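You operate a simulated robot arm through the tools that you are given. There is no shell and no other tool. Be economical: measure what you need, move in short steps, check, and stop when the job is done.

You are at the controls of a simulated robot arm. One attempt, no reset.

## Task
Change the cracked grey pad in the holder for the white one.
Fine: loosen the wing nut, drop the old pad in the WORN tray, push the new one home, then tighten the nut.

Only the result counts: the job must be done as asked and must still hold three seconds after the hand-in. Knocking over, shifting, dropping, spilling or breaking anything else fails it.

## Robot
A 6-joint arm with a two-finger parallel gripper, fixed in place. Base frame: the origin is at the foot of the arm, x ahead of it, y to its left, z up; the work surface is at about z = 860. Lengths are in mm, angles in rad, forces in N, time in s.
With the tool pointing down near the work surface it reaches from about 240 to 640 mm from the base axis. Its first joint turns from -1.152 to 1.152 rad. Payload 2.7 kg.
The TCP is the grasp point between the finger pads, 23 mm short of the fingertips. In the tool frame z runs along the fingers and y along their closing line. Largest opening 94 mm; finger width 38, thickness 10; the body of the gripper, 54 by 96 mm, starts 39 mm behind the TCP.
Orientation is that of the tool frame in the base frame, as a unit quaternion [x, y, z, w]. With the fingers straight down and closing along the base's y, the tool's x points along the base's -x, its y along +y and its z along -z.

## Interface
- The arm moves only by the tool apply_moves. Its argument "increments" is a list of rows, each a list of 3 entries, a list of its own where there are three numbers: the shift along the base's x, y, z in mm, then the turn, a rotation vector about the base's x, y, z in rad, then the gripper command, from -1 (shut) to 1 (fully open), values between in proportion. In form: [[[dx, dy, dz], [wx, wy, wz], hand], ...]. A call has 1 to 20 rows; each row shifts and turns the commanded pose from where the row before left it. Rows are played at 5 a second. More than 50 mm and 0.15 rad between two rows, or a gripper value outside its range, and nothing of the call is played. Where a pose cannot be reached the arm comes as near as it can. A force on the tool above 70 N (or 10 N above the force at the start of the call, whichever is more), or a blocked arm, ends the call early, and 0.2 s more pass. The fingers move at their own pace (about 45 mm/s each) and stop on an object; they squeeze with about 43 N. The grip force told is the motor's: it shows also when the fingers shut on nothing. Time passes only in rows, and 0.2 s behind the last, so rows that do not move let the fingers close. The reply holds the time, the measured pose of the TCP, the force on the tool along the base axes, the opening and the grip force, in the units named above and with some noise, with the torque about the TCP (base axes, N m) and any sound that the robot's microphone picked up.
- Cameras (640 x 400 px; columns grow to the right, rows downward): "scene" is fixed at [76.8, -428.6, 1412.9]; the picture's right is [0.79, -0.61, 0.00], its down [-0.30, -0.39, -0.87] and it looks along [0.53, 0.69, -0.49] (base axes); focal length 334 px, centre (320, 200). "wrist" rides on the gripper at [86, 16, -75] in the tool frame; the picture's right is [-0.18, 0.98, 0.00], its down [-0.58, -0.11, -0.81] and it looks along [-0.79, -0.15, 0.59] (tool axes); focal length 243 px, centre (320, 200). There is no depth. A picture from a camera that has moved, and an enlarged one, comes with that camera's place and axes in the base frame and with its lens.
- capture(camera): a new picture of that camera. The clock stands still meanwhile.
- inspect(camera, box): a new picture of the part [left, top, right, bottom] of that camera's present view, enlarged. The clock stands still meanwhile.
- job_done(): hands the job in; it is judged then, once.

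Go step by step. Nothing tells you positions but the pictures and the camera data: compare them with the known pose of the tool, close in by small moves and look again before you grip or let go. The budget is 120 turns and 64 pictures, counting those below and the enlarged ones. Unless the task says otherwise, let go and move clear before handing in, and close with one line.

The tools are called after ">>>" as a command line: name --argument value ..., lists and objects as JSON in quotes. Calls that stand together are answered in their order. apply_moves: Moves the arm, as the interface text tells. Its arguments: {"type":"object","properties":{"increments":{"type":"array","items":{"type":"array"}}},"required":["increments"]} The other tools are called the same way: capture (camera) takes a picture; inspect (camera, box) takes an enlarged picture of a part of a camera's view; job_done () hands the job in.

At the start:

```text
time: 0.0
ee_pos: [356.4, 140.1, 1156.6]
orientation: [-0.001, 1.0, 0.0, 0.0]
ft_force: [0.3, -0.5, -0.8]
moment: [0.02, -0.05, -0.02]
width: 94.0
finger_force: 0.1
```

scene: 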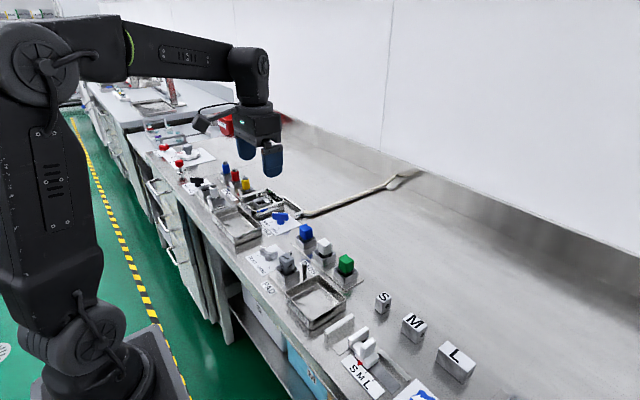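
wrist: 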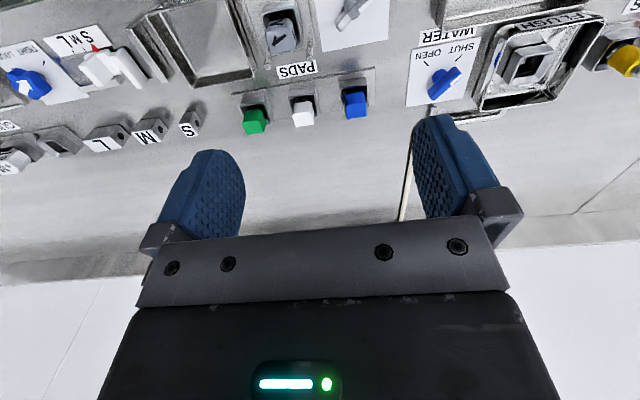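

I see a bench with a pad rack (green, white, blue pads), a holder with a grey pad, several trays and other fixtures. I'll enlarge the relevant areas first.

>>> inspect --camera "scene" --box '[190, 190, 390, 340]'

>>> inspect --camera "wrist" --box '[120, 0, 420, 150]'

```text
2.67 times, centred on (290, 265) of scene
camera zoom: at [76.8, -428.6, 1412.9], right [0.79, -0.61, 0.0], down [-0.3, -0.39, -0.87], along [0.53, 0.69, -0.49], focal length 890 px, centre (400, 27)
```

zoom: 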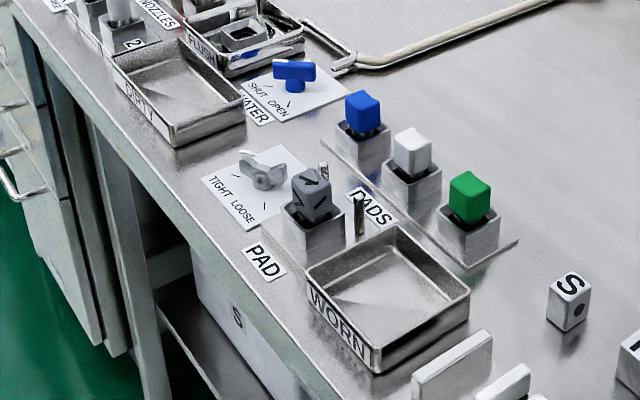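

```text
2.13 times, centred on (270, 75) of wrist
camera zoom: at [269.2, 156.1, 1230.1], right [0.18, 0.98, 0.0], down [0.58, -0.11, 0.81], along [0.79, -0.15, -0.59], focal length 518 px, centre (427, 467)
```

zoom: 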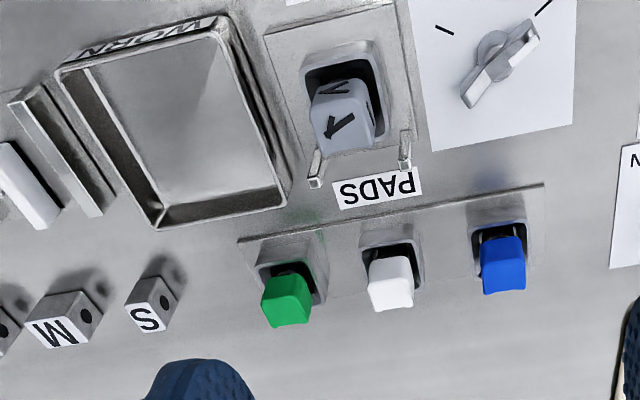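

The holder's grey pad is near (375, 92), its wing nut near (373, 173), the white pad near (480, 90) and the WORN tray near (390, 0). I'll back the hand off to get a better wrist view of the nut and holder.

>>> inspect --camera "scene" --box '[240, 225, 320, 275]'

>>> apply_moves --increments '[[[-40, 0, -20], [0, 0, 0], 1], [[-40, 0, -20], [0, 0, 0], 1], [[0, 0, 0], [0, 0, 0], 1]]'

>>> capture --camera "wrist"

```text
8.00 times, centred on (280, 250) of scene
camera zoom: at [76.8, -428.6, 1412.9], right [0.79, -0.61, 0.0], down [-0.3, -0.39, -0.87], along [0.53, 0.69, -0.49], focal length 2670 px, centre (640, -200)
```

zoom: 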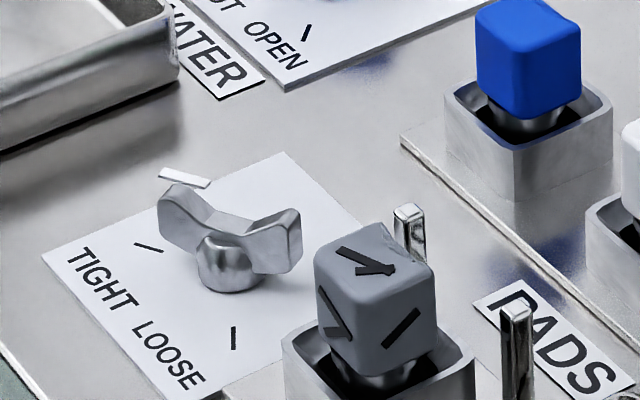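

```text
time: 0.8
ee_pos: [277.2, 138.9, 1115.5]
orientation: [-0.001, 1.0, 0.0, -0.001]
ft_force: [-0.5, 0.4, -0.3]
moment: [0.0, 0.03, 0.02]
width: 94.0
finger_force: 0.0
```

```text
58 pictures are left
camera wrist: at [190.0, 154.6, 1188.4], right [0.18, 0.98, 0.0], down [0.58, -0.11, 0.81], along [0.79, -0.15, -0.59], focal length 243 px, centre (320, 200)
```

wrist: 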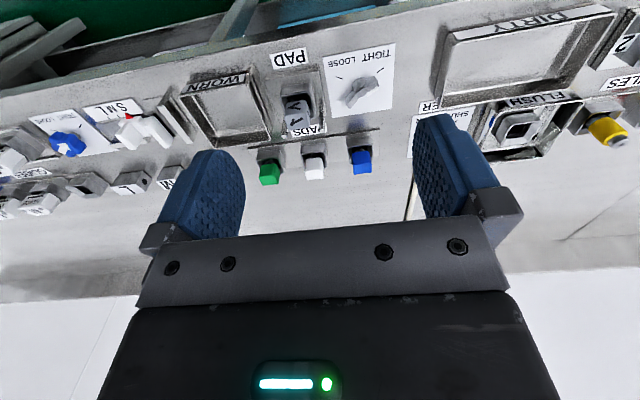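

>>> inspect --camera "wrist" --box '[250, 30, 410, 130]'

```text
4.00 times, centred on (330, 80) of wrist
camera zoom: at [190.0, 154.6, 1188.4], right [0.18, 0.98, 0.0], down [0.58, -0.11, 0.81], along [0.79, -0.15, -0.59], focal length 970 px, centre (280, 680)
```

zoom: 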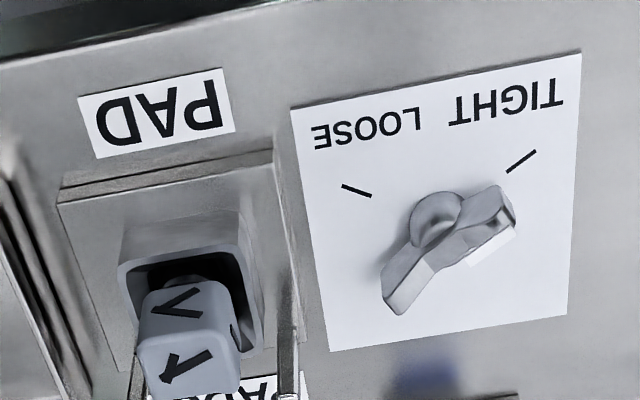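

The nut's pointer wing (white tip) sits at TIGHT, at about 122° from base x. LOOSE is about 120° counter-clockwise from it. I'll go above the nut with the fingers turned to straddle the wings and check.

>>> apply_moves --increments '[[[14, 5, -20], [0, 0, -0.1446], 0.1], [[14, 5, -20], [0, 0, -0.1446], 0.1], [[14, 5, -20], [0, 0, -0.1446], 0.1], [[14, 6, -20], [0, 0, -0.1446], 0.1], [[14, 6, -20], [0, 0, -0.1446], 0.1], [[13, 6, -20], [0, 0, -0.1446], 0.1], [[13, 5, -20], [0, 0, -0.1446], 0.1], [[0, 0, 0], [0, 0, 0], 0.1], [[0, 0, 0], [0, 0, 0], 0.1]]'

>>> capture --camera "wrist"

>>> inspect --camera "scene" --box '[210, 180, 370, 280]'

```text
time: 2.8
ee_pos: [372.3, 178.6, 976.4]
orientation: [0.484, 0.875, 0.0, 0.002]
ft_force: [0.1, 0.8, 0.5]
moment: [0.0, -0.02, 0.0]
width: 51.7
finger_force: 0.0
```

```text
56 pictures are left
camera wrist: at [339.7, 260.7, 1050.3], right [0.93, 0.37, 0.0], down [0.22, -0.55, 0.81], along [0.29, -0.75, -0.59], focal length 243 px, centre (320, 200)
```

wrist: 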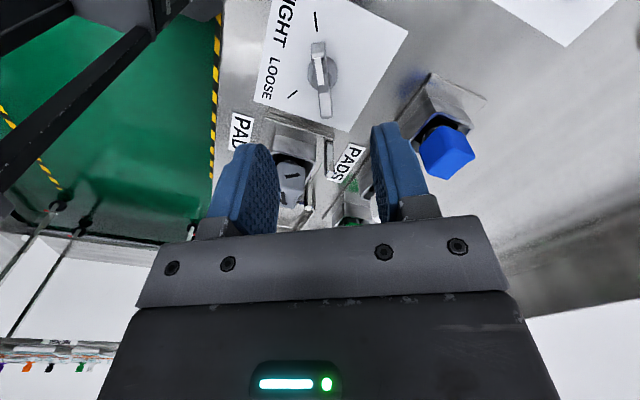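

```text
4.00 times, centred on (290, 230) of scene
camera zoom: at [76.8, -428.6, 1412.9], right [0.79, -0.61, 0.0], down [-0.3, -0.39, -0.87], along [0.53, 0.69, -0.49], focal length 1335 px, centre (440, 80)
```

zoom: 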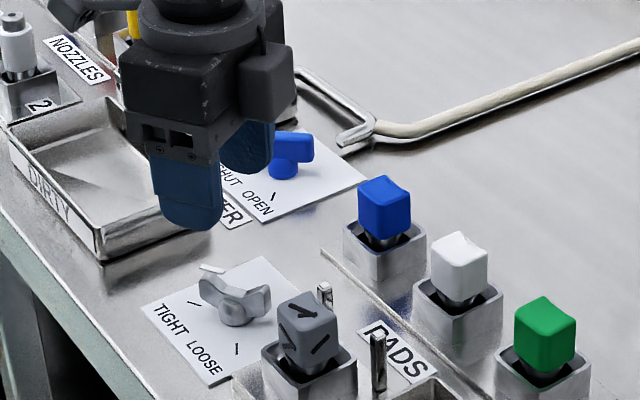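

The nut sits almost exactly under the tool axis. I'll zoom in to check how well the wings line up.

>>> inspect --camera "wrist" --box '[256, 10, 384, 130]'

```text
3.33 times, centred on (320, 70) of wrist
camera zoom: at [339.7, 260.7, 1050.3], right [0.93, 0.37, 0.0], down [0.22, -0.55, 0.81], along [0.29, -0.75, -0.59], focal length 809 px, centre (320, 633)
```

zoom: 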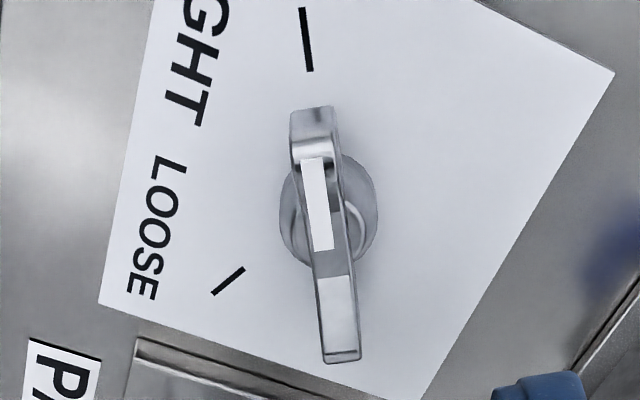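

Centre of the nut is about (374, 177). The wing line is at about 118°, so I turn 0.065 rad more, descend so the tips sit above the knob, and close on the wings.

>>> apply_moves --increments '[[[1.5, -1.5, -30], [0, 0, -0.065], 0], [[0, 0, -25], [0, 0, 0], 0], [[0, 0, -12], [0, 0, 0], 0], [[0, 0, -7], [0, 0, 0], 0], [[0, 0, 0], [0, 0, 0], 0]]'

>>> capture --camera "wrist"

>>> inspect --camera "scene" --box '[220, 205, 340, 280]'

```text
time: 4.0
ee_pos: [375.2, 173.4, 903.6]
orientation: [0.513, 0.859, 0.001, 0.0]
ft_force: [-0.5, 0.7, 0.0]
moment: [0.0, 0.03, -0.02]
width: 47.0
finger_force: 0.0
```

```text
53 pictures are left
camera wrist: at [347.5, 258.3, 976.4], right [0.95, 0.31, 0.0], down [0.18, -0.56, 0.81], along [0.25, -0.77, -0.59], focal length 243 px, centre (320, 200)
```

wrist: 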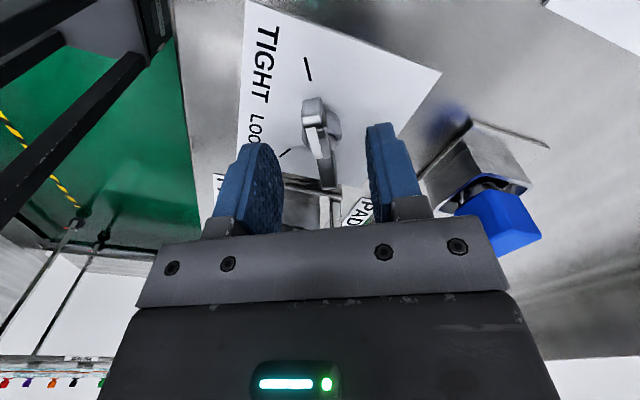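

```text
5.33 times, centred on (280, 242) of scene
camera zoom: at [76.8, -428.6, 1412.9], right [0.79, -0.61, 0.0], down [-0.3, -0.39, -0.87], along [0.53, 0.69, -0.49], focal length 1780 px, centre (533, -27)
```

zoom: 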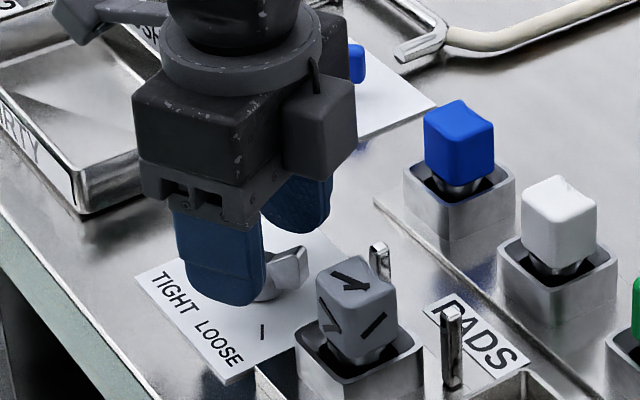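

The wing centre is about 4 mm further toward the pointer end than my tool axis. I'll shift by (-2, +3.5), then close.

>>> apply_moves --increments '[[[-2, 3.5, 0], [0, 0, 0], 0], [[0, 0, -2], [0, 0, 0], 0], [[0, 0, 0], [0, 0, 0], -0.5], [[0, 0, 0], [0, 0, 0], -1], [[0, 0, 0], [0, 0, 0], -1], [[0, 0, 0], [0, 0, 0], -1]]'

>>> capture --camera "wrist"

```text
time: 5.4
ee_pos: [373.0, 180.2, 901.5]
orientation: [0.51, 0.86, 0.002, 0.001]
ft_force: [11.5, 5.4, -5.0]
moment: [0.05, 0.07, 1.28]
width: 8.6
finger_force: 45.3
```

```text
51 pictures are left
camera wrist: at [345.6, 263.2, 975.0], right [0.95, 0.31, 0.0], down [0.18, -0.56, 0.81], along [0.25, -0.77, -0.59], focal length 243 px, centre (320, 200)
```

wrist: 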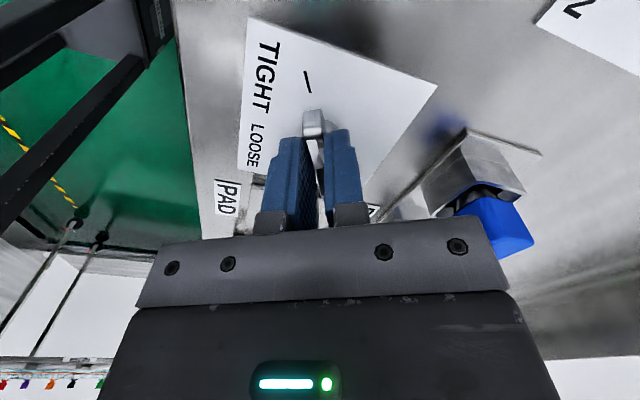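

The wings are gripped (8.6 mm). I'll turn counter-clockwise in steps and watch the forces.

>>> apply_moves --increments '[[[0, 0, 0], [0, 0, 0.08], -1], [[0, 0, 0], [0, 0, 0.1], -1], [[0, 0, 0], [0, 0, 0.1], -1], [[0, 0, 0], [0, 0, 0.1], -1], [[0, 0, 0], [0, 0, 0], -1]]'

```text
time: 6.6
ee_pos: [371.6, 179.1, 902.3]
orientation: [0.341, 0.94, 0.0, 0.0]
ft_force: [15.1, -16.5, 16.7]
moment: [0.23, 0.38, -0.02]
width: 9.0
finger_force: 45.4
```

It turns freely. The side force suggests the nut's axis lies slightly toward +x/-y, so I'll correct a little while turning.

>>> apply_moves --increments '[[[1, -1, 0.5], [0, 0, 0.1], -1], [[0.5, -1, 0.3], [0, 0, 0.12], -1], [[0, 0, 0], [0, 0, 0.12], -1], [[0, 0, 0], [0, 0, 0.12], -1], [[0, 0, 0], [0, 0, 0], -1]]'

```text
time: 7.8
ee_pos: [371.3, 178.0, 902.2]
orientation: [0.117, 0.993, 0.0, -0.002]
ft_force: [-11.0, -5.0, 12.6]
moment: [-0.05, -0.55, -0.01]
width: 8.7
finger_force: 44.8
```

>>> apply_moves --increments '[[[-0.5, -0.5, 0.3], [0, 0, 0.12], -1], [[0, 0, 0], [0, 0, 0.12], -1], [[0, 0, 0], [0, 0, 0.12], -1], [[0, 0, 0], [0, 0, 0.12], -1], [[0, 0, 0], [0, 0, 0.12], -1], [[0, 0, 0], [0, 0, 0], -1]]'

>>> capture --camera "wrist"

```text
time: 9.2
ee_pos: [373.1, 174.9, 901.4]
orientation: [-0.182, 0.983, -0.002, -0.002]
ft_force: [-11.2, -25.2, 12.5]
moment: [0.14, -0.88, -0.08]
width: 9.0
finger_force: 45.0
```

```text
50 pictures are left
camera wrist: at [285.3, 160.1, 975.1], right [-0.18, 0.98, 0.0], down [0.58, 0.11, 0.8], along [0.79, 0.14, -0.59], focal length 243 px, centre (320, 200)
```

wrist: 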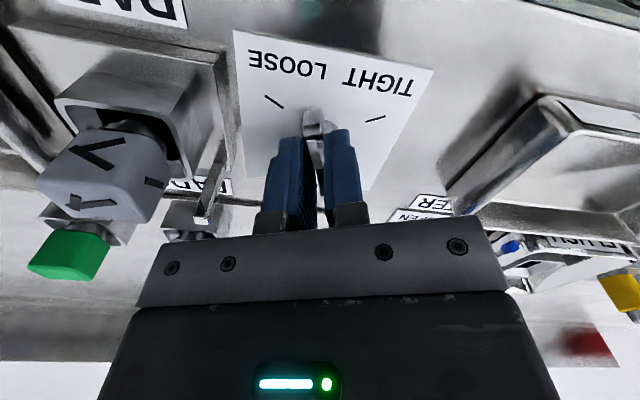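

Turning well; the wing is at about 201° and LOOSE is near 239°. Continuing.

>>> apply_moves --increments '[[[0, -1.5, 0.3], [0, 0, 0.11], -1], [[0, 0, 0], [0, 0, 0.11], -1], [[0, 0, 0], [0, 0, 0.11], -1], [[0, 0, 0], [0, 0, 0.11], -1], [[0, 0, 0], [0, 0, 0.11], -1], [[0, 0, 0], [0, 0, 0.11], -1], [[0, 0, 0], [0, 0, 0], -1]]'

>>> capture --camera "wrist"

```text
time: 10.8
ee_pos: [373.6, 175.5, 900.9]
orientation: [-0.491, 0.871, -0.001, 0.0]
ft_force: [4.7, -31.5, 4.9]
moment: [-1.01, 0.3, -0.06]
width: 8.8
finger_force: 44.8
```

```text
49 pictures are left
camera wrist: at [314.4, 108.9, 975.1], right [-0.75, 0.67, 0.0], down [0.4, 0.44, 0.8], along [0.54, 0.6, -0.59], focal length 243 px, centre (320, 200)
```

wrist: 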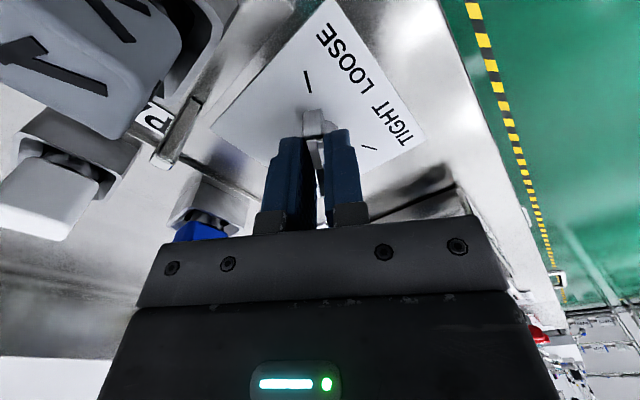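

The pointer is at LOOSE exactly as it was at TIGHT before. I'll release, rise, and go back to a neutral yaw to look at the pad holder.

>>> apply_moves --increments '[[[0, 0, 0], [0, 0, 0], -0.3], [[0, 0, 0], [0, 0, 0], -0.1], [[0, 0, 0], [0, 0, 0], -0.1], [[0, 0, 25], [0, 0, 0], -0.1], [[0, 0, 40], [0, 0, 0], 0], [[0, 0, 45], [0, 0, 0], 0], [[-5, -10, 20], [0, 0, -0.14], 0], [[-10, -15, 10], [0, 0, -0.14], 0], [[-10, -15, 0], [0, 0, -0.14], 0], [[-10, -15, 0], [0, 0, -0.14], 0], [[-10, -15, 0], [0, 0, -0.14], 0], [[-10, -10, 0], [0, 0, -0.14], 0], [[-10, -5, 0], [0, 0, -0.14], 0], [[0, 0, 0], [0, 0, -0.046], 0], [[0, 0, 0], [0, 0, 0], 0]]'

>>> capture --camera "wrist"

>>> inspect --camera "scene" --box '[240, 225, 336, 285]'

```text
time: 14.0
ee_pos: [308.0, 90.6, 1042.8]
orientation: [0.0, 1.0, 0.0, 0.0]
ft_force: [0.0, -0.8, -0.2]
moment: [-0.04, 0.0, -0.02]
width: 47.0
finger_force: 0.0
```

```text
48 pictures are left
camera wrist: at [220.7, 106.9, 1115.8], right [0.19, 0.98, 0.0], down [0.58, -0.11, 0.81], along [0.79, -0.15, -0.59], focal length 243 px, centre (320, 200)
```

wrist: 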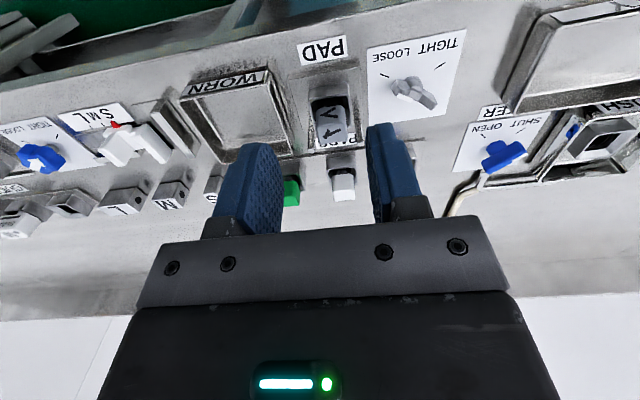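

```text
6.67 times, centred on (288, 255) of scene
camera zoom: at [76.8, -428.6, 1412.9], right [0.79, -0.61, 0.0], down [-0.3, -0.39, -0.87], along [0.53, 0.69, -0.49], focal length 2225 px, centre (533, -167)
```

zoom: 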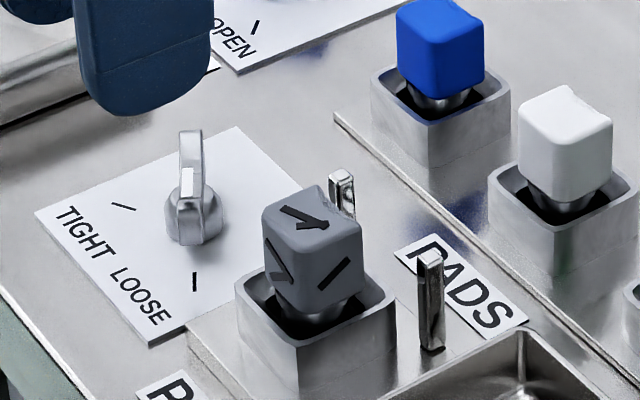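

>>> inspect --camera "wrist" --box '[270, 60, 390, 210]'

```text
2.67 times, centred on (330, 135) of wrist
camera zoom: at [220.7, 106.9, 1115.8], right [0.19, 0.98, 0.0], down [0.58, -0.11, 0.81], along [0.79, -0.15, -0.59], focal length 647 px, centre (293, 373)
```

zoom: 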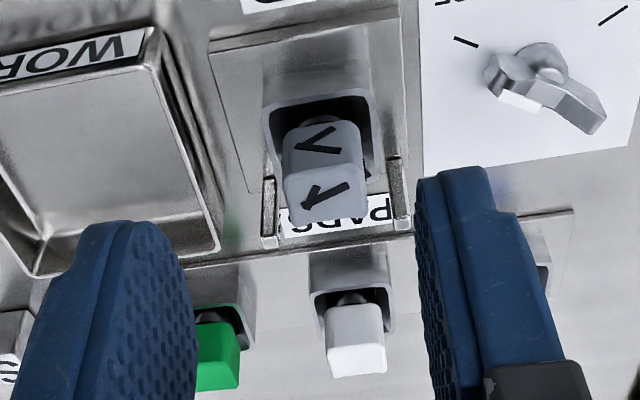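

The pad is a ~26 mm cube standing on a neck in the cup, with its top near z = 925, at about (370, 91). The two posts at x≈413 are clear of the fingers. I'll move above it and check.

>>> apply_moves --increments '[[[30, 0, -20], [0, 0, 0], 0.1], [[32, 0, -30], [0, 0, 0], 0.1], [[0, 0, -25], [0, 0, 0], 0.1], [[0, 0, 0], [0, 0, 0], 0.1]]'

>>> capture --camera "wrist"

>>> inspect --camera "scene" --box '[240, 205, 360, 280]'

```text
time: 15.0
ee_pos: [369.9, 91.0, 965.8]
orientation: [0.0, 1.0, 0.0, 0.0]
ft_force: [0.7, 0.4, 0.6]
moment: [-0.01, -0.02, -0.03]
width: 51.7
finger_force: 0.0
```

```text
45 pictures are left
camera wrist: at [282.3, 107.3, 1039.7], right [0.18, 0.98, 0.0], down [0.58, -0.11, 0.81], along [0.79, -0.15, -0.59], focal length 243 px, centre (320, 200)
```

wrist: 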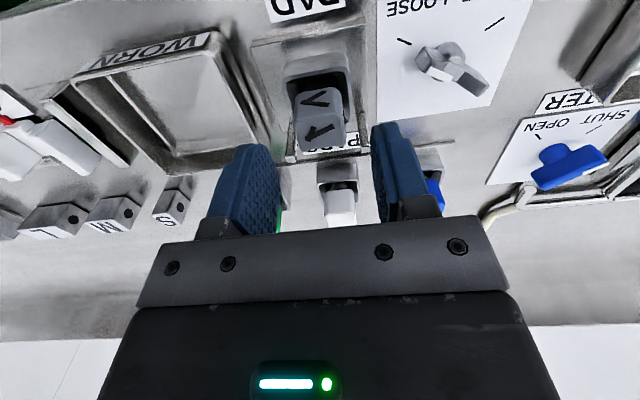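

```text
5.33 times, centred on (300, 242) of scene
camera zoom: at [76.8, -428.6, 1412.9], right [0.79, -0.61, 0.0], down [-0.3, -0.39, -0.87], along [0.53, 0.69, -0.49], focal length 1780 px, centre (427, -27)
```

zoom: 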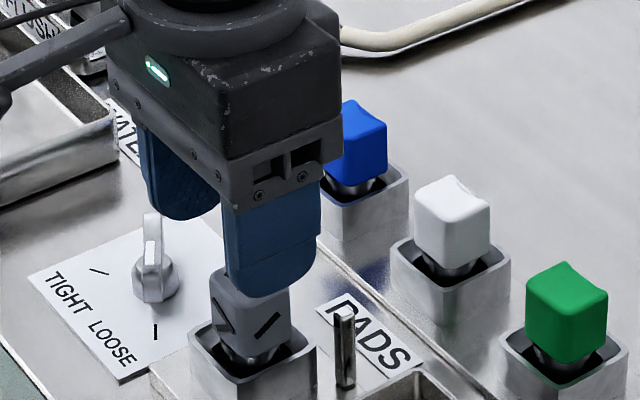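

The pad is centred under the tool within about 2 mm. I'll descend so the tips stop above the cup rim (TCP ≈ 921) and grip.

>>> apply_moves --increments '[[[2, 0, -20], [0, 0, 0], 0.1], [[0, 0, -15], [0, 0, 0], 0.1], [[0, 0, -9], [0, 0, 0], 0.1], [[0, 0, 0], [0, 0, 0], -0.1], [[0, 0, 0], [0, 0, 0], -1], [[0, 0, 0], [0, 0, 0], -1], [[0, 0, 0], [0, 0, 0], -1]]'

>>> inspect --camera "scene" --box '[240, 205, 360, 280]'

>>> capture --camera "wrist"

```text
time: 16.6
ee_pos: [371.6, 89.9, 923.6]
orientation: [0.0, 1.0, 0.0, -0.001]
ft_force: [1.4, -10.2, -2.1]
moment: [-0.23, -0.12, -0.02]
width: 29.0
finger_force: 43.1
```

```text
5.33 times, centred on (300, 242) of scene
camera zoom: at [76.9, -428.9, 1412.8], right [0.79, -0.61, 0.0], down [-0.3, -0.39, -0.87], along [0.53, 0.69, -0.49], focal length 1780 px, centre (427, -27)
```

zoom: 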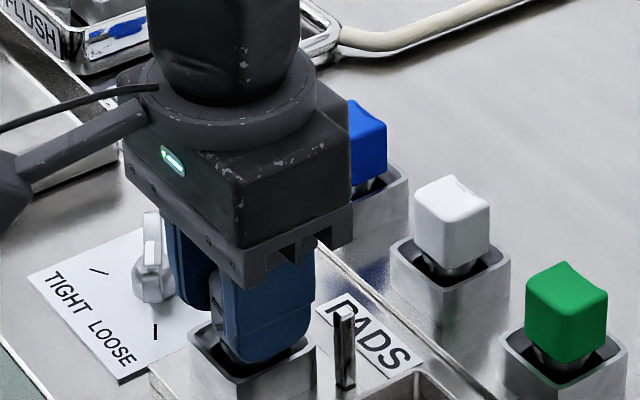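

```text
42 pictures are left
camera wrist: at [285.3, 106.4, 996.9], right [0.18, 0.98, 0.0], down [0.58, -0.11, 0.81], along [0.79, -0.15, -0.59], focal length 243 px, centre (320, 200)
```

wrist: 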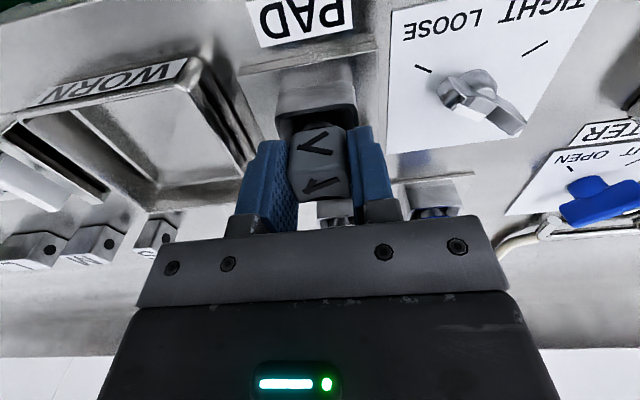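

The pad is gripped at 29 mm. I'll lift straight up and watch the force.

>>> apply_moves --increments '[[[0, -0.7, 3], [0, 0, 0], -1], [[0, 0, 5], [0, 0, 0], -1], [[0, 0, 8], [0, 0, 0], -1], [[0, 0, 12], [0, 0, 0], -1], [[0, 0, 0], [0, 0, 0], -1]]'

>>> capture --camera "wrist"

```text
time: 17.8
ee_pos: [372.1, 90.7, 951.0]
orientation: [0.0, 1.0, 0.0, 0.0]
ft_force: [-0.1, 0.0, -0.6]
moment: [-0.03, 0.0, 0.0]
width: 29.1
finger_force: 43.4
```

```text
41 pictures are left
camera wrist: at [285.0, 107.1, 1024.3], right [0.18, 0.98, 0.0], down [0.58, -0.11, 0.81], along [0.79, -0.15, -0.59], focal length 243 px, centre (320, 200)
```

wrist: 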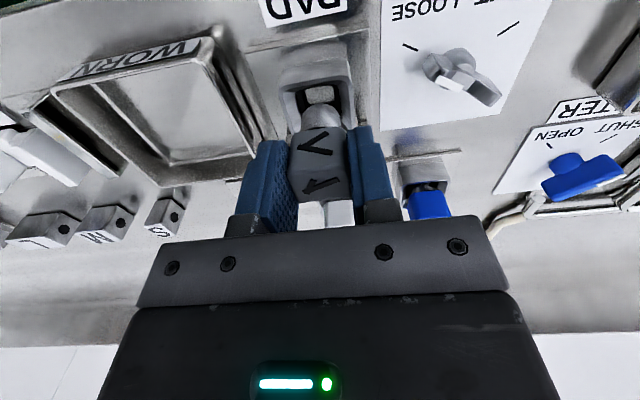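

The pad comes out freely. I'll raise it more, look at its underside, and carry it over the WORN tray.

>>> apply_moves --increments '[[[0, 0, 25], [0, 0, 0], -1], [[0, 0, 25], [0, 0, 0], -1], [[5, -30, 0], [0, 0, 0], -1], [[5, -30, 0], [0, 0, 0], -1], [[5, -30, 0], [0, 0, 0], -1], [[0, 0, 0], [0, 0, 0], -1]]'

>>> capture --camera "wrist"

>>> inspect --camera "scene" --box '[230, 205, 390, 325]'

```text
time: 19.2
ee_pos: [384.1, 0.8, 1001.3]
orientation: [0.0, 1.0, 0.0, 0.0]
ft_force: [-0.3, -0.7, -0.2]
moment: [-0.01, -0.02, -0.01]
width: 29.3
finger_force: 42.9
```

```text
40 pictures are left
camera wrist: at [297.5, 16.5, 1075.1], right [0.18, 0.98, 0.0], down [0.58, -0.11, 0.81], along [0.79, -0.15, -0.59], focal length 243 px, centre (320, 200)
```

wrist: 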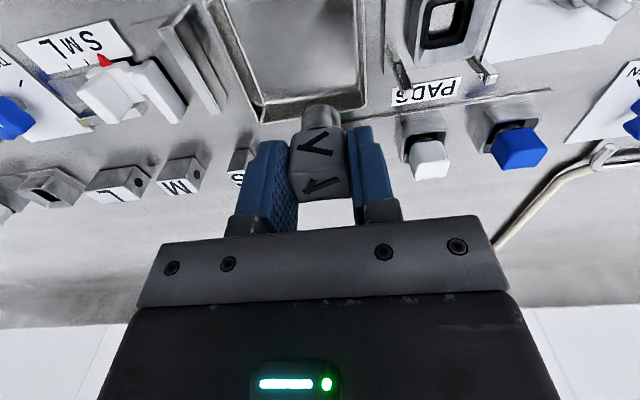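

```text
3.33 times, centred on (310, 265) of scene
camera zoom: at [76.8, -428.6, 1412.9], right [0.79, -0.61, 0.0], down [-0.3, -0.39, -0.87], along [0.53, 0.69, -0.49], focal length 1113 px, centre (353, -17)
```

zoom: 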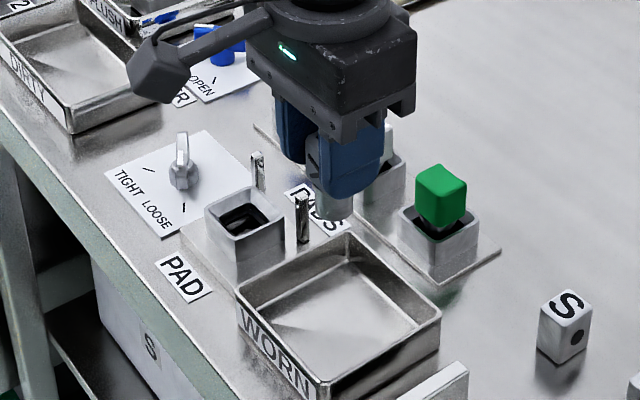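

The tray centre is about (373, -10). I'll centre over it and lower until close to the floor.

>>> apply_moves --increments '[[[-11, -11, -20], [0, 0, 0], -1], [[0, 0, -25], [0, 0, 0], -1], [[0, 0, -20], [0, 0, 0], -1], [[0, 0, -8], [0, 0, 0], -1], [[0, 0, 0], [0, 0, 0], -1]]'

>>> capture --camera "wrist"

>>> inspect --camera "scene" --box '[260, 235, 356, 325]'

```text
time: 20.4
ee_pos: [374.3, -11.2, 929.4]
orientation: [0.0, 1.0, 0.0, 0.0]
ft_force: [-0.1, 0.0, 0.4]
moment: [0.01, 0.03, 0.01]
width: 29.2
finger_force: 43.1
```

```text
38 pictures are left
camera wrist: at [287.3, 5.1, 1002.4], right [0.18, 0.98, 0.0], down [0.58, -0.11, 0.81], along [0.79, -0.15, -0.59], focal length 243 px, centre (320, 200)
```

wrist: 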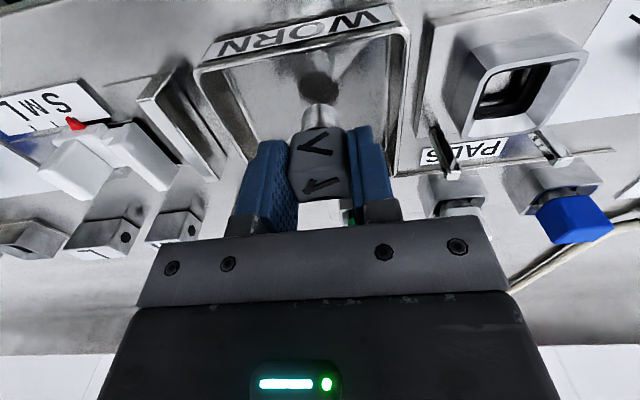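

```text
4.44 times, centred on (308, 280) of scene
camera zoom: at [76.8, -428.6, 1412.9], right [0.79, -0.61, 0.0], down [-0.3, -0.39, -0.87], along [0.53, 0.69, -0.49], focal length 1484 px, centre (373, -156)
```

zoom: 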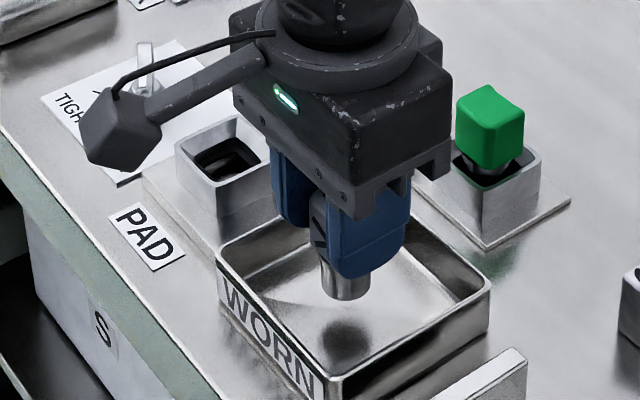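

The pad is centred over the tray with about 15–20 mm to go. I'll lower in small steps until touch.

>>> apply_moves --increments '[[[0, 0, -5], [0, 0, 0], -1], [[0, 0, -4], [0, 0, 0], -1], [[0, 0, -3], [0, 0, 0], -1], [[0, 0, -2], [0, 0, 0], -1], [[0, 0, 0], [0, 0, 0], -1]]'

>>> inspect --camera "scene" --box '[270, 255, 350, 325]'

```text
time: 21.6
ee_pos: [376.3, -10.1, 916.9]
orientation: [0.0, 1.0, 0.001, 0.002]
ft_force: [-15.6, -6.5, 53.8]
moment: [-0.3, 0.71, -0.05]
width: 29.4
finger_force: 42.8
```

```text
5.71 times, centred on (310, 290) of scene
camera zoom: at [75.7, -428.8, 1412.9], right [0.79, -0.61, 0.0], down [-0.3, -0.39, -0.87], along [0.53, 0.69, -0.49], focal length 1907 px, centre (377, -314)
```

zoom: 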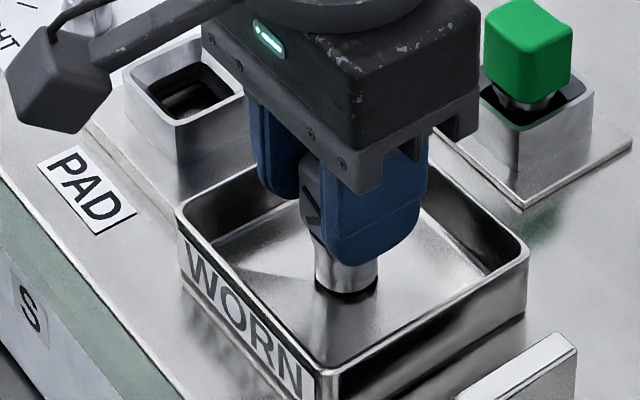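

It touches the floor with about 54 N. I'll back off 1.5 mm, release gently and rise.

>>> apply_moves --increments '[[[0, 0, 1.5], [0, 0, 0], -1], [[0, 0, 0], [0, 0, 0], -0.3], [[0, 0, 0], [0, 0, 0], -0.1], [[0, 0, 0], [0, 0, 0], 0], [[0, 0, 0], [0, 0, 0], 0], [[0, 0, 15], [0, 0, 0], 0], [[0, 0, 25], [0, 0, 0], 0], [[0, 0, 40], [0, 0, 0], 0], [[0, 0, 20], [0, 0, 0], 0]]'

>>> capture --camera "wrist"

```text
time: 23.6
ee_pos: [376.3, -10.7, 1017.4]
orientation: [0.0, 1.0, 0.0, 0.0]
ft_force: [0.1, 0.5, 0.5]
moment: [0.02, -0.01, -0.02]
width: 47.1
finger_force: 0.0
```

```text
35 pictures are left
camera wrist: at [291.1, 5.2, 1090.2], right [0.18, 0.98, 0.0], down [0.58, -0.11, 0.81], along [0.79, -0.15, -0.59], focal length 243 px, centre (320, 200)
```

wrist: 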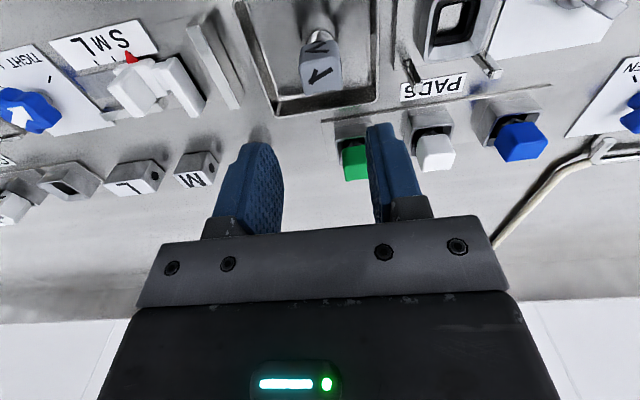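

The old pad stands in the WORN tray. The white pad is near (471, 87); I'll go above it.

>>> apply_moves --increments '[[[25, 25, 0], [0, 0, 0], 0.1], [[25, 25, 0], [0, 0, 0], 0.1], [[25, 25, -15], [0, 0, 0], 0.1], [[19, 22, -25], [0, 0, 0], 0.1], [[0, 0, 0], [0, 0, 0], 0.1]]'

>>> capture --camera "wrist"

```text
time: 24.8
ee_pos: [469.8, 89.1, 977.0]
orientation: [0.0, 1.0, 0.0, 0.001]
ft_force: [-0.4, 0.3, 0.1]
moment: [0.05, 0.0, -0.01]
width: 51.5
finger_force: 0.1
```

```text
34 pictures are left
camera wrist: at [383.4, 105.2, 1050.3], right [0.18, 0.98, 0.0], down [0.58, -0.11, 0.81], along [0.79, -0.15, -0.59], focal length 243 px, centre (320, 200)
```

wrist: 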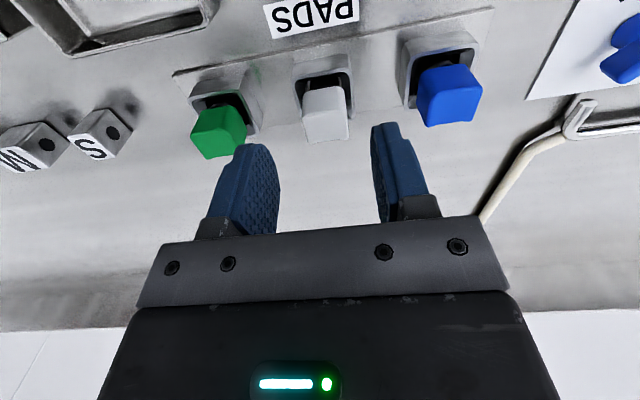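

>>> inspect --camera "wrist" --box '[264, 40, 392, 160]'

>>> inspect --camera "scene" --box '[270, 215, 366, 285]'

```text
3.33 times, centred on (328, 100) of wrist
camera zoom: at [383.4, 105.2, 1050.3], right [0.18, 0.98, 0.0], down [0.58, -0.11, 0.81], along [0.79, -0.15, -0.59], focal length 809 px, centre (293, 533)
```

zoom: 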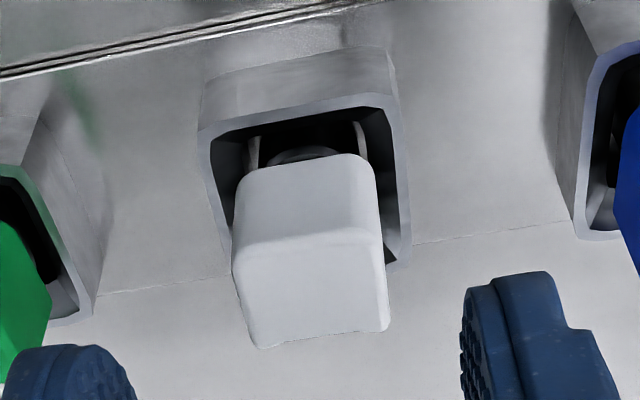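

```text
5.71 times, centred on (318, 250) of scene
camera zoom: at [76.8, -428.6, 1412.9], right [0.79, -0.61, 0.0], down [-0.3, -0.39, -0.87], along [0.53, 0.69, -0.49], focal length 1907 px, centre (331, -86)
```

zoom: 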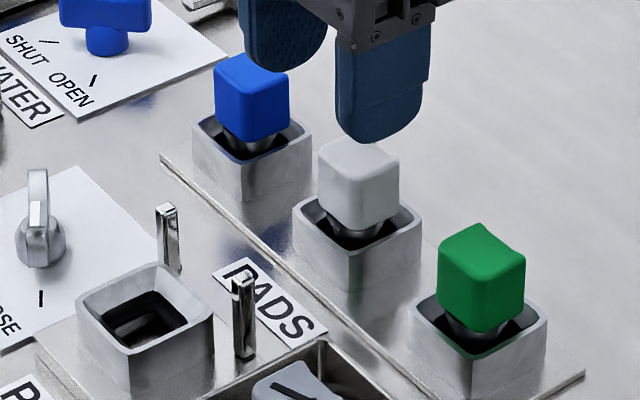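

The white pad is actually near (479, 90.5), so I'll correct the position, lower partly, and check.

>>> apply_moves --increments '[[[9, 1, -15], [0, 0, 0], 0.1], [[0, 0, -15], [0, 0, 0], 0.1], [[0, 0, 0], [0, 0, 0], 0.1]]'

>>> capture --camera "wrist"

>>> inspect --camera "scene" --box '[270, 205, 366, 275]'

```text
time: 25.6
ee_pos: [479.0, 88.8, 944.5]
orientation: [0.0, 1.0, 0.0, 0.0]
ft_force: [-0.1, -0.4, -0.1]
moment: [0.0, -0.02, 0.01]
width: 51.7
finger_force: 0.0
```

```text
31 pictures are left
camera wrist: at [391.8, 104.9, 1018.9], right [0.18, 0.98, 0.0], down [0.58, -0.11, 0.81], along [0.79, -0.15, -0.59], focal length 243 px, centre (320, 200)
```

wrist: 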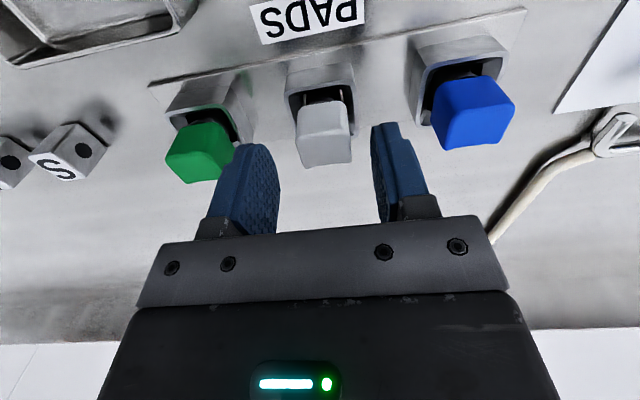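

```text
5.71 times, centred on (318, 240) of scene
camera zoom: at [76.8, -428.6, 1412.9], right [0.79, -0.61, 0.0], down [-0.3, -0.39, -0.87], along [0.53, 0.69, -0.49], focal length 1907 px, centre (331, -29)
```

zoom: 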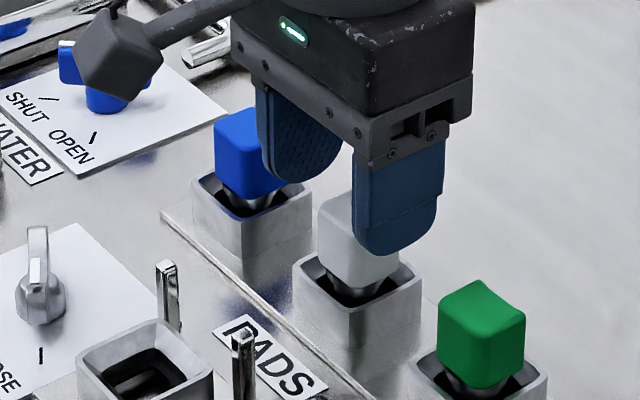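

Triangulating again, the white pad's top is nearer z≈914 and x≈484. I'll shift +5 mm in x and lower to TCP ≈ 915, fingers still open, then look.

>>> apply_moves --increments '[[[5, 1, -12], [0, 0, 0], 0.1], [[0, 0, -10], [0, 0, 0], 0.1], [[0, 0, -6], [0, 0, 0], 0.1], [[0, 0, 0], [0, 0, 0], 0.1]]'

>>> capture --camera "wrist"

>>> inspect --camera "scene" --box '[290, 215, 370, 275]'

```text
time: 26.6
ee_pos: [484.1, 89.0, 916.8]
orientation: [0.0, 1.0, -0.001, -0.001]
ft_force: [-0.1, -0.6, 0.6]
moment: [-0.03, -0.03, 0.05]
width: 51.6
finger_force: 0.0
```

```text
29 pictures are left
camera wrist: at [396.9, 104.7, 990.3], right [0.18, 0.98, 0.0], down [0.58, -0.11, 0.81], along [0.79, -0.15, -0.59], focal length 243 px, centre (320, 200)
```

wrist: 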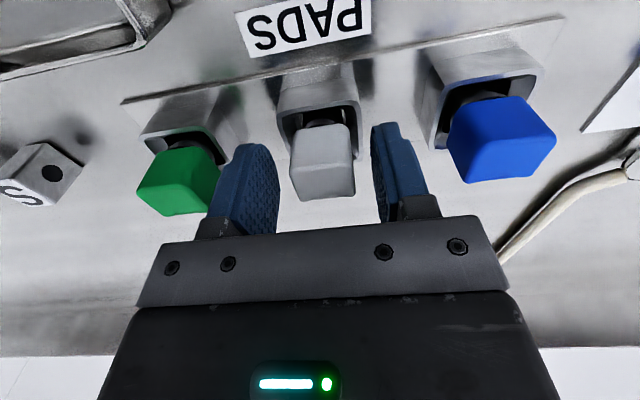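

```text
6.67 times, centred on (330, 245) of scene
camera zoom: at [76.8, -428.6, 1412.9], right [0.79, -0.61, 0.0], down [-0.3, -0.39, -0.87], along [0.53, 0.69, -0.49], focal length 2225 px, centre (253, -100)
```

zoom: 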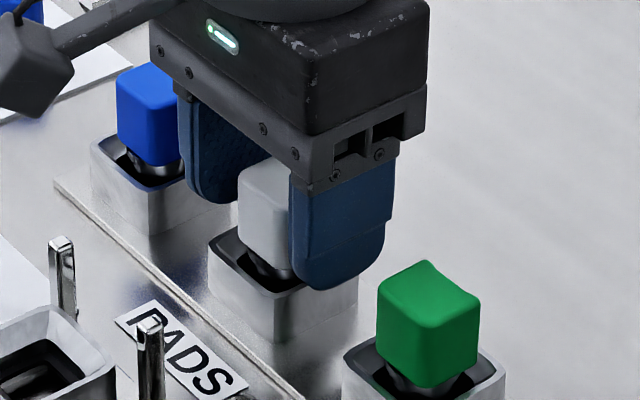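

The view matches the earlier grasp on the grey pad, with the pad centred between the fingers. I'll grip and lift slightly.

>>> apply_moves --increments '[[[0, 0, 0], [0, 0, 0], -0.2], [[0, 0, 0], [0, 0, 0], -1], [[0, 0, 0], [0, 0, 0], -1], [[0, 0, 0], [0, 0, 0], -1], [[0, 0, 0], [0, 0, 0], -1]]'

```text
time: 27.8
ee_pos: [482.9, 89.8, 917.0]
orientation: [0.0, 1.0, 0.0, 0.0]
ft_force: [0.5, -0.4, 0.2]
moment: [0.01, -0.04, 0.0]
width: 29.3
finger_force: 43.0
```

>>> apply_moves --increments '[[[0, 0, 4], [0, 0, 0], -1], [[0, 0, 8], [0, 0, 0], -1], [[0, 0, 18], [0, 0, 0], -1], [[0, 0, 20], [0, 0, 0], -1], [[0, 0, 30], [0, 0, 0], -1], [[0, 0, 0], [0, 0, 0], -1]]'

>>> capture --camera "wrist"

>>> capture --camera "scene"

```text
time: 29.2
ee_pos: [481.7, 89.4, 998.9]
orientation: [0.0, 1.0, 0.0, 0.0]
ft_force: [-0.1, -0.4, -0.6]
moment: [0.02, 0.01, -0.01]
width: 29.1
finger_force: 42.9
```

```text
27 pictures are left
camera wrist: at [395.8, 105.7, 1073.0], right [0.18, 0.98, 0.0], down [0.58, -0.11, 0.81], along [0.79, -0.15, -0.59], focal length 243 px, centre (320, 200)
```

wrist: 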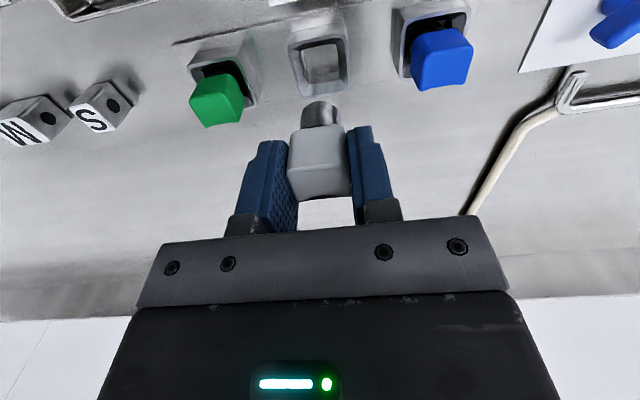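

```text
26 pictures are left
```

scene: 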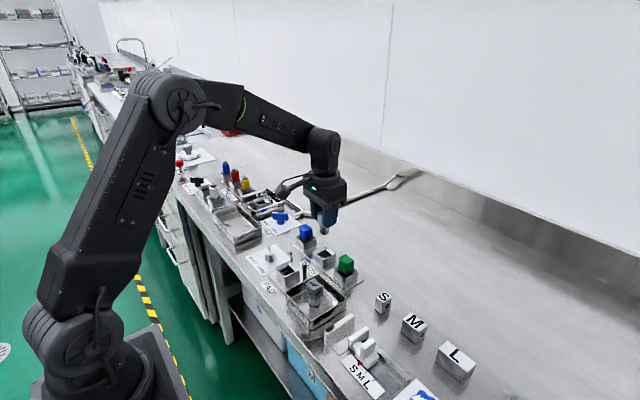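

The white pad hangs just as the grey one did. I'll carry it back over the holder at (372, 90.5), where the grey one came out.

>>> apply_moves --increments '[[[-40, 0.5, 0], [0, 0, 0], -1], [[-40, 0.5, 0], [0, 0, 0], -1], [[-30, 0, 0], [0, 0, 0], -1], [[0, 0, -20], [0, 0, 0], -1], [[0, 0, -13], [0, 0, 0], -1], [[0, 0, 0], [0, 0, 0], -1]]'

>>> capture --camera "wrist"

>>> inspect --camera "scene" --box '[250, 215, 330, 295]'

```text
time: 30.6
ee_pos: [372.9, 89.1, 965.8]
orientation: [-0.001, 1.0, 0.0, 0.0]
ft_force: [0.8, 0.2, -1.2]
moment: [0.02, -0.04, -0.02]
width: 29.1
finger_force: 43.1
```

```text
25 pictures are left
camera wrist: at [286.4, 105.5, 1038.6], right [0.18, 0.98, 0.0], down [0.58, -0.11, 0.81], along [0.79, -0.15, -0.59], focal length 243 px, centre (320, 200)
```

wrist: 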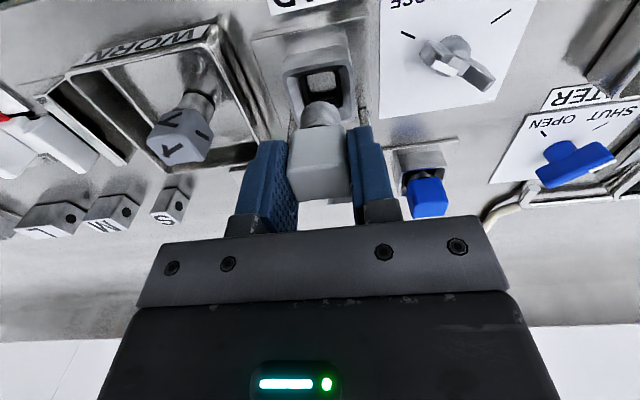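

```text
5.00 times, centred on (290, 255) of scene
camera zoom: at [76.8, -428.6, 1412.9], right [0.79, -0.61, 0.0], down [-0.3, -0.39, -0.87], along [0.53, 0.69, -0.49], focal length 1669 px, centre (470, -75)
```

zoom: 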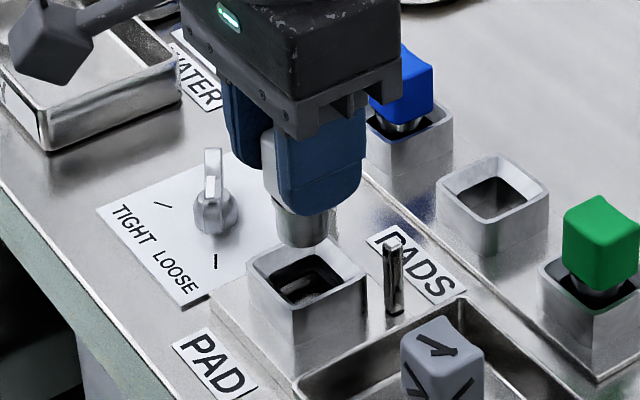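

>>> apply_moves --increments '[[[0, 0.7, -10], [0, 0, 0], -1], [[0, 0, -8], [0, 0, 0], -1], [[0, 0, -6], [0, 0, 0], -1], [[0, 0, -5], [0, 0, 0], -1], [[0, 0, -4], [0, 0, 0], -1], [[0, 0, 0], [0, 0, 0], -1]]'

>>> capture --camera "wrist"

```text
time: 32.0
ee_pos: [374.7, 90.2, 931.6]
orientation: [0.0, 1.0, -0.001, -0.001]
ft_force: [0.8, 0.4, -1.4]
moment: [0.0, 0.0, 0.03]
width: 29.2
finger_force: 42.9
```

```text
23 pictures are left
camera wrist: at [287.8, 106.1, 1004.4], right [0.18, 0.98, 0.0], down [0.58, -0.11, 0.81], along [0.79, -0.15, -0.59], focal length 243 px, centre (320, 200)
```

wrist: 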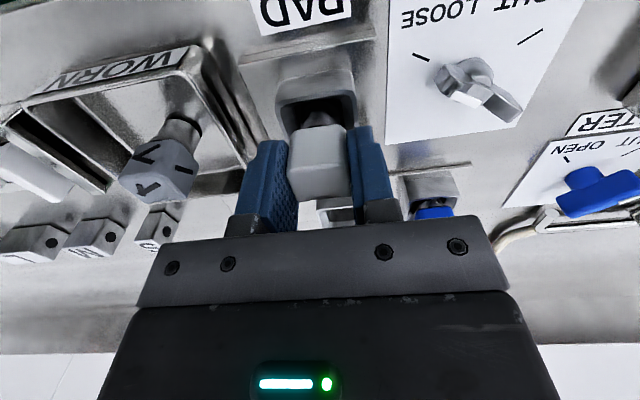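

It is entering freely. I'll continue down slowly with a small x correction, feeling for the seat.

>>> apply_moves --increments '[[[-1.5, 0, -3], [0, 0, 0], -1], [[0, 0, -2], [0, 0, 0], -1], [[0, 0, -2], [0, 0, 0], -1], [[0, 0, 0], [0, 0, 0], -1]]'

```text
time: 33.0
ee_pos: [374.2, 89.2, 925.2]
orientation: [-0.001, 1.0, 0.0, 0.0]
ft_force: [-0.2, -0.5, -0.2]
moment: [0.02, -0.01, 0.02]
width: 29.3
finger_force: 42.8
```

>>> apply_moves --increments '[[[-1, 0.5, -1.5], [0, 0, 0], -1], [[0, 0, -1.5], [0, 0, 0], -1], [[0, 0, -1], [0, 0, 0], -1], [[0, 0, 0], [0, 0, 0], -1]]'

```text
time: 34.0
ee_pos: [371.8, 91.2, 923.4]
orientation: [0.0, 1.0, 0.001, 0.004]
ft_force: [-10.8, -14.1, 58.8]
moment: [-0.44, 0.67, -0.07]
width: 29.3
finger_force: 43.4
```

Firm contact at TCP 923.4 (59 N), about the level where the grey pad sat. I'll look at whether it's truly home.

>>> capture --camera "wrist"

>>> inspect --camera "scene" --box '[250, 225, 346, 285]'

```text
22 pictures are left
camera wrist: at [285.4, 106.2, 996.7], right [0.18, 0.98, 0.0], down [0.58, -0.11, 0.81], along [0.8, -0.15, -0.59], focal length 243 px, centre (320, 200)
```

wrist: 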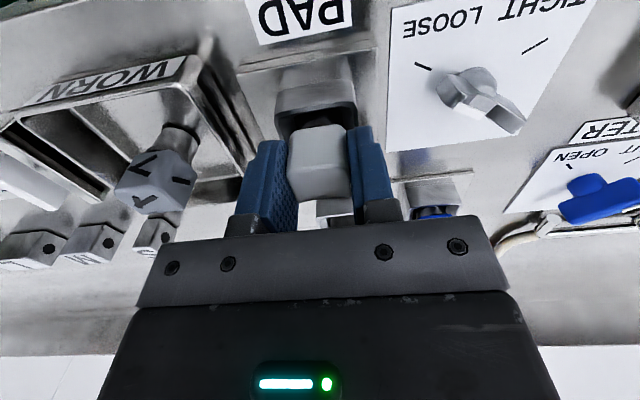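

```text
6.67 times, centred on (298, 255) of scene
camera zoom: at [75.8, -429.1, 1412.8], right [0.79, -0.61, 0.0], down [-0.3, -0.39, -0.87], along [0.53, 0.69, -0.49], focal length 2225 px, centre (467, -167)
```

zoom: 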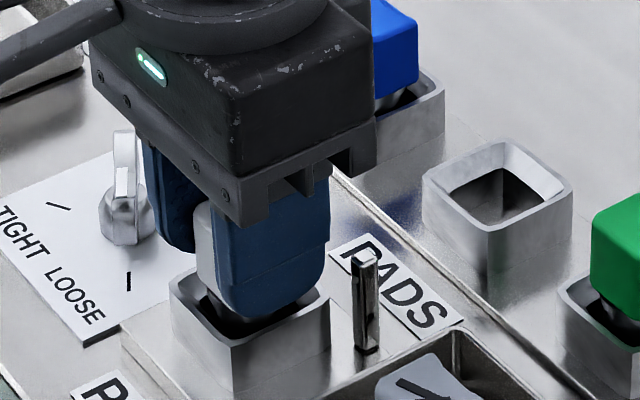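

>>> apply_moves --increments '[[[0, 0, -0.3], [0, 0, 0], -1], [[0, 0, 0], [0, 0, 0], -1]]'

```text
time: 34.6
ee_pos: [372.4, 90.7, 923.5]
orientation: [0.0, 1.0, 0.0, 0.003]
ft_force: [-7.6, -18.8, 60.4]
moment: [-0.6, 0.34, -0.05]
width: 29.5
finger_force: 43.1
```

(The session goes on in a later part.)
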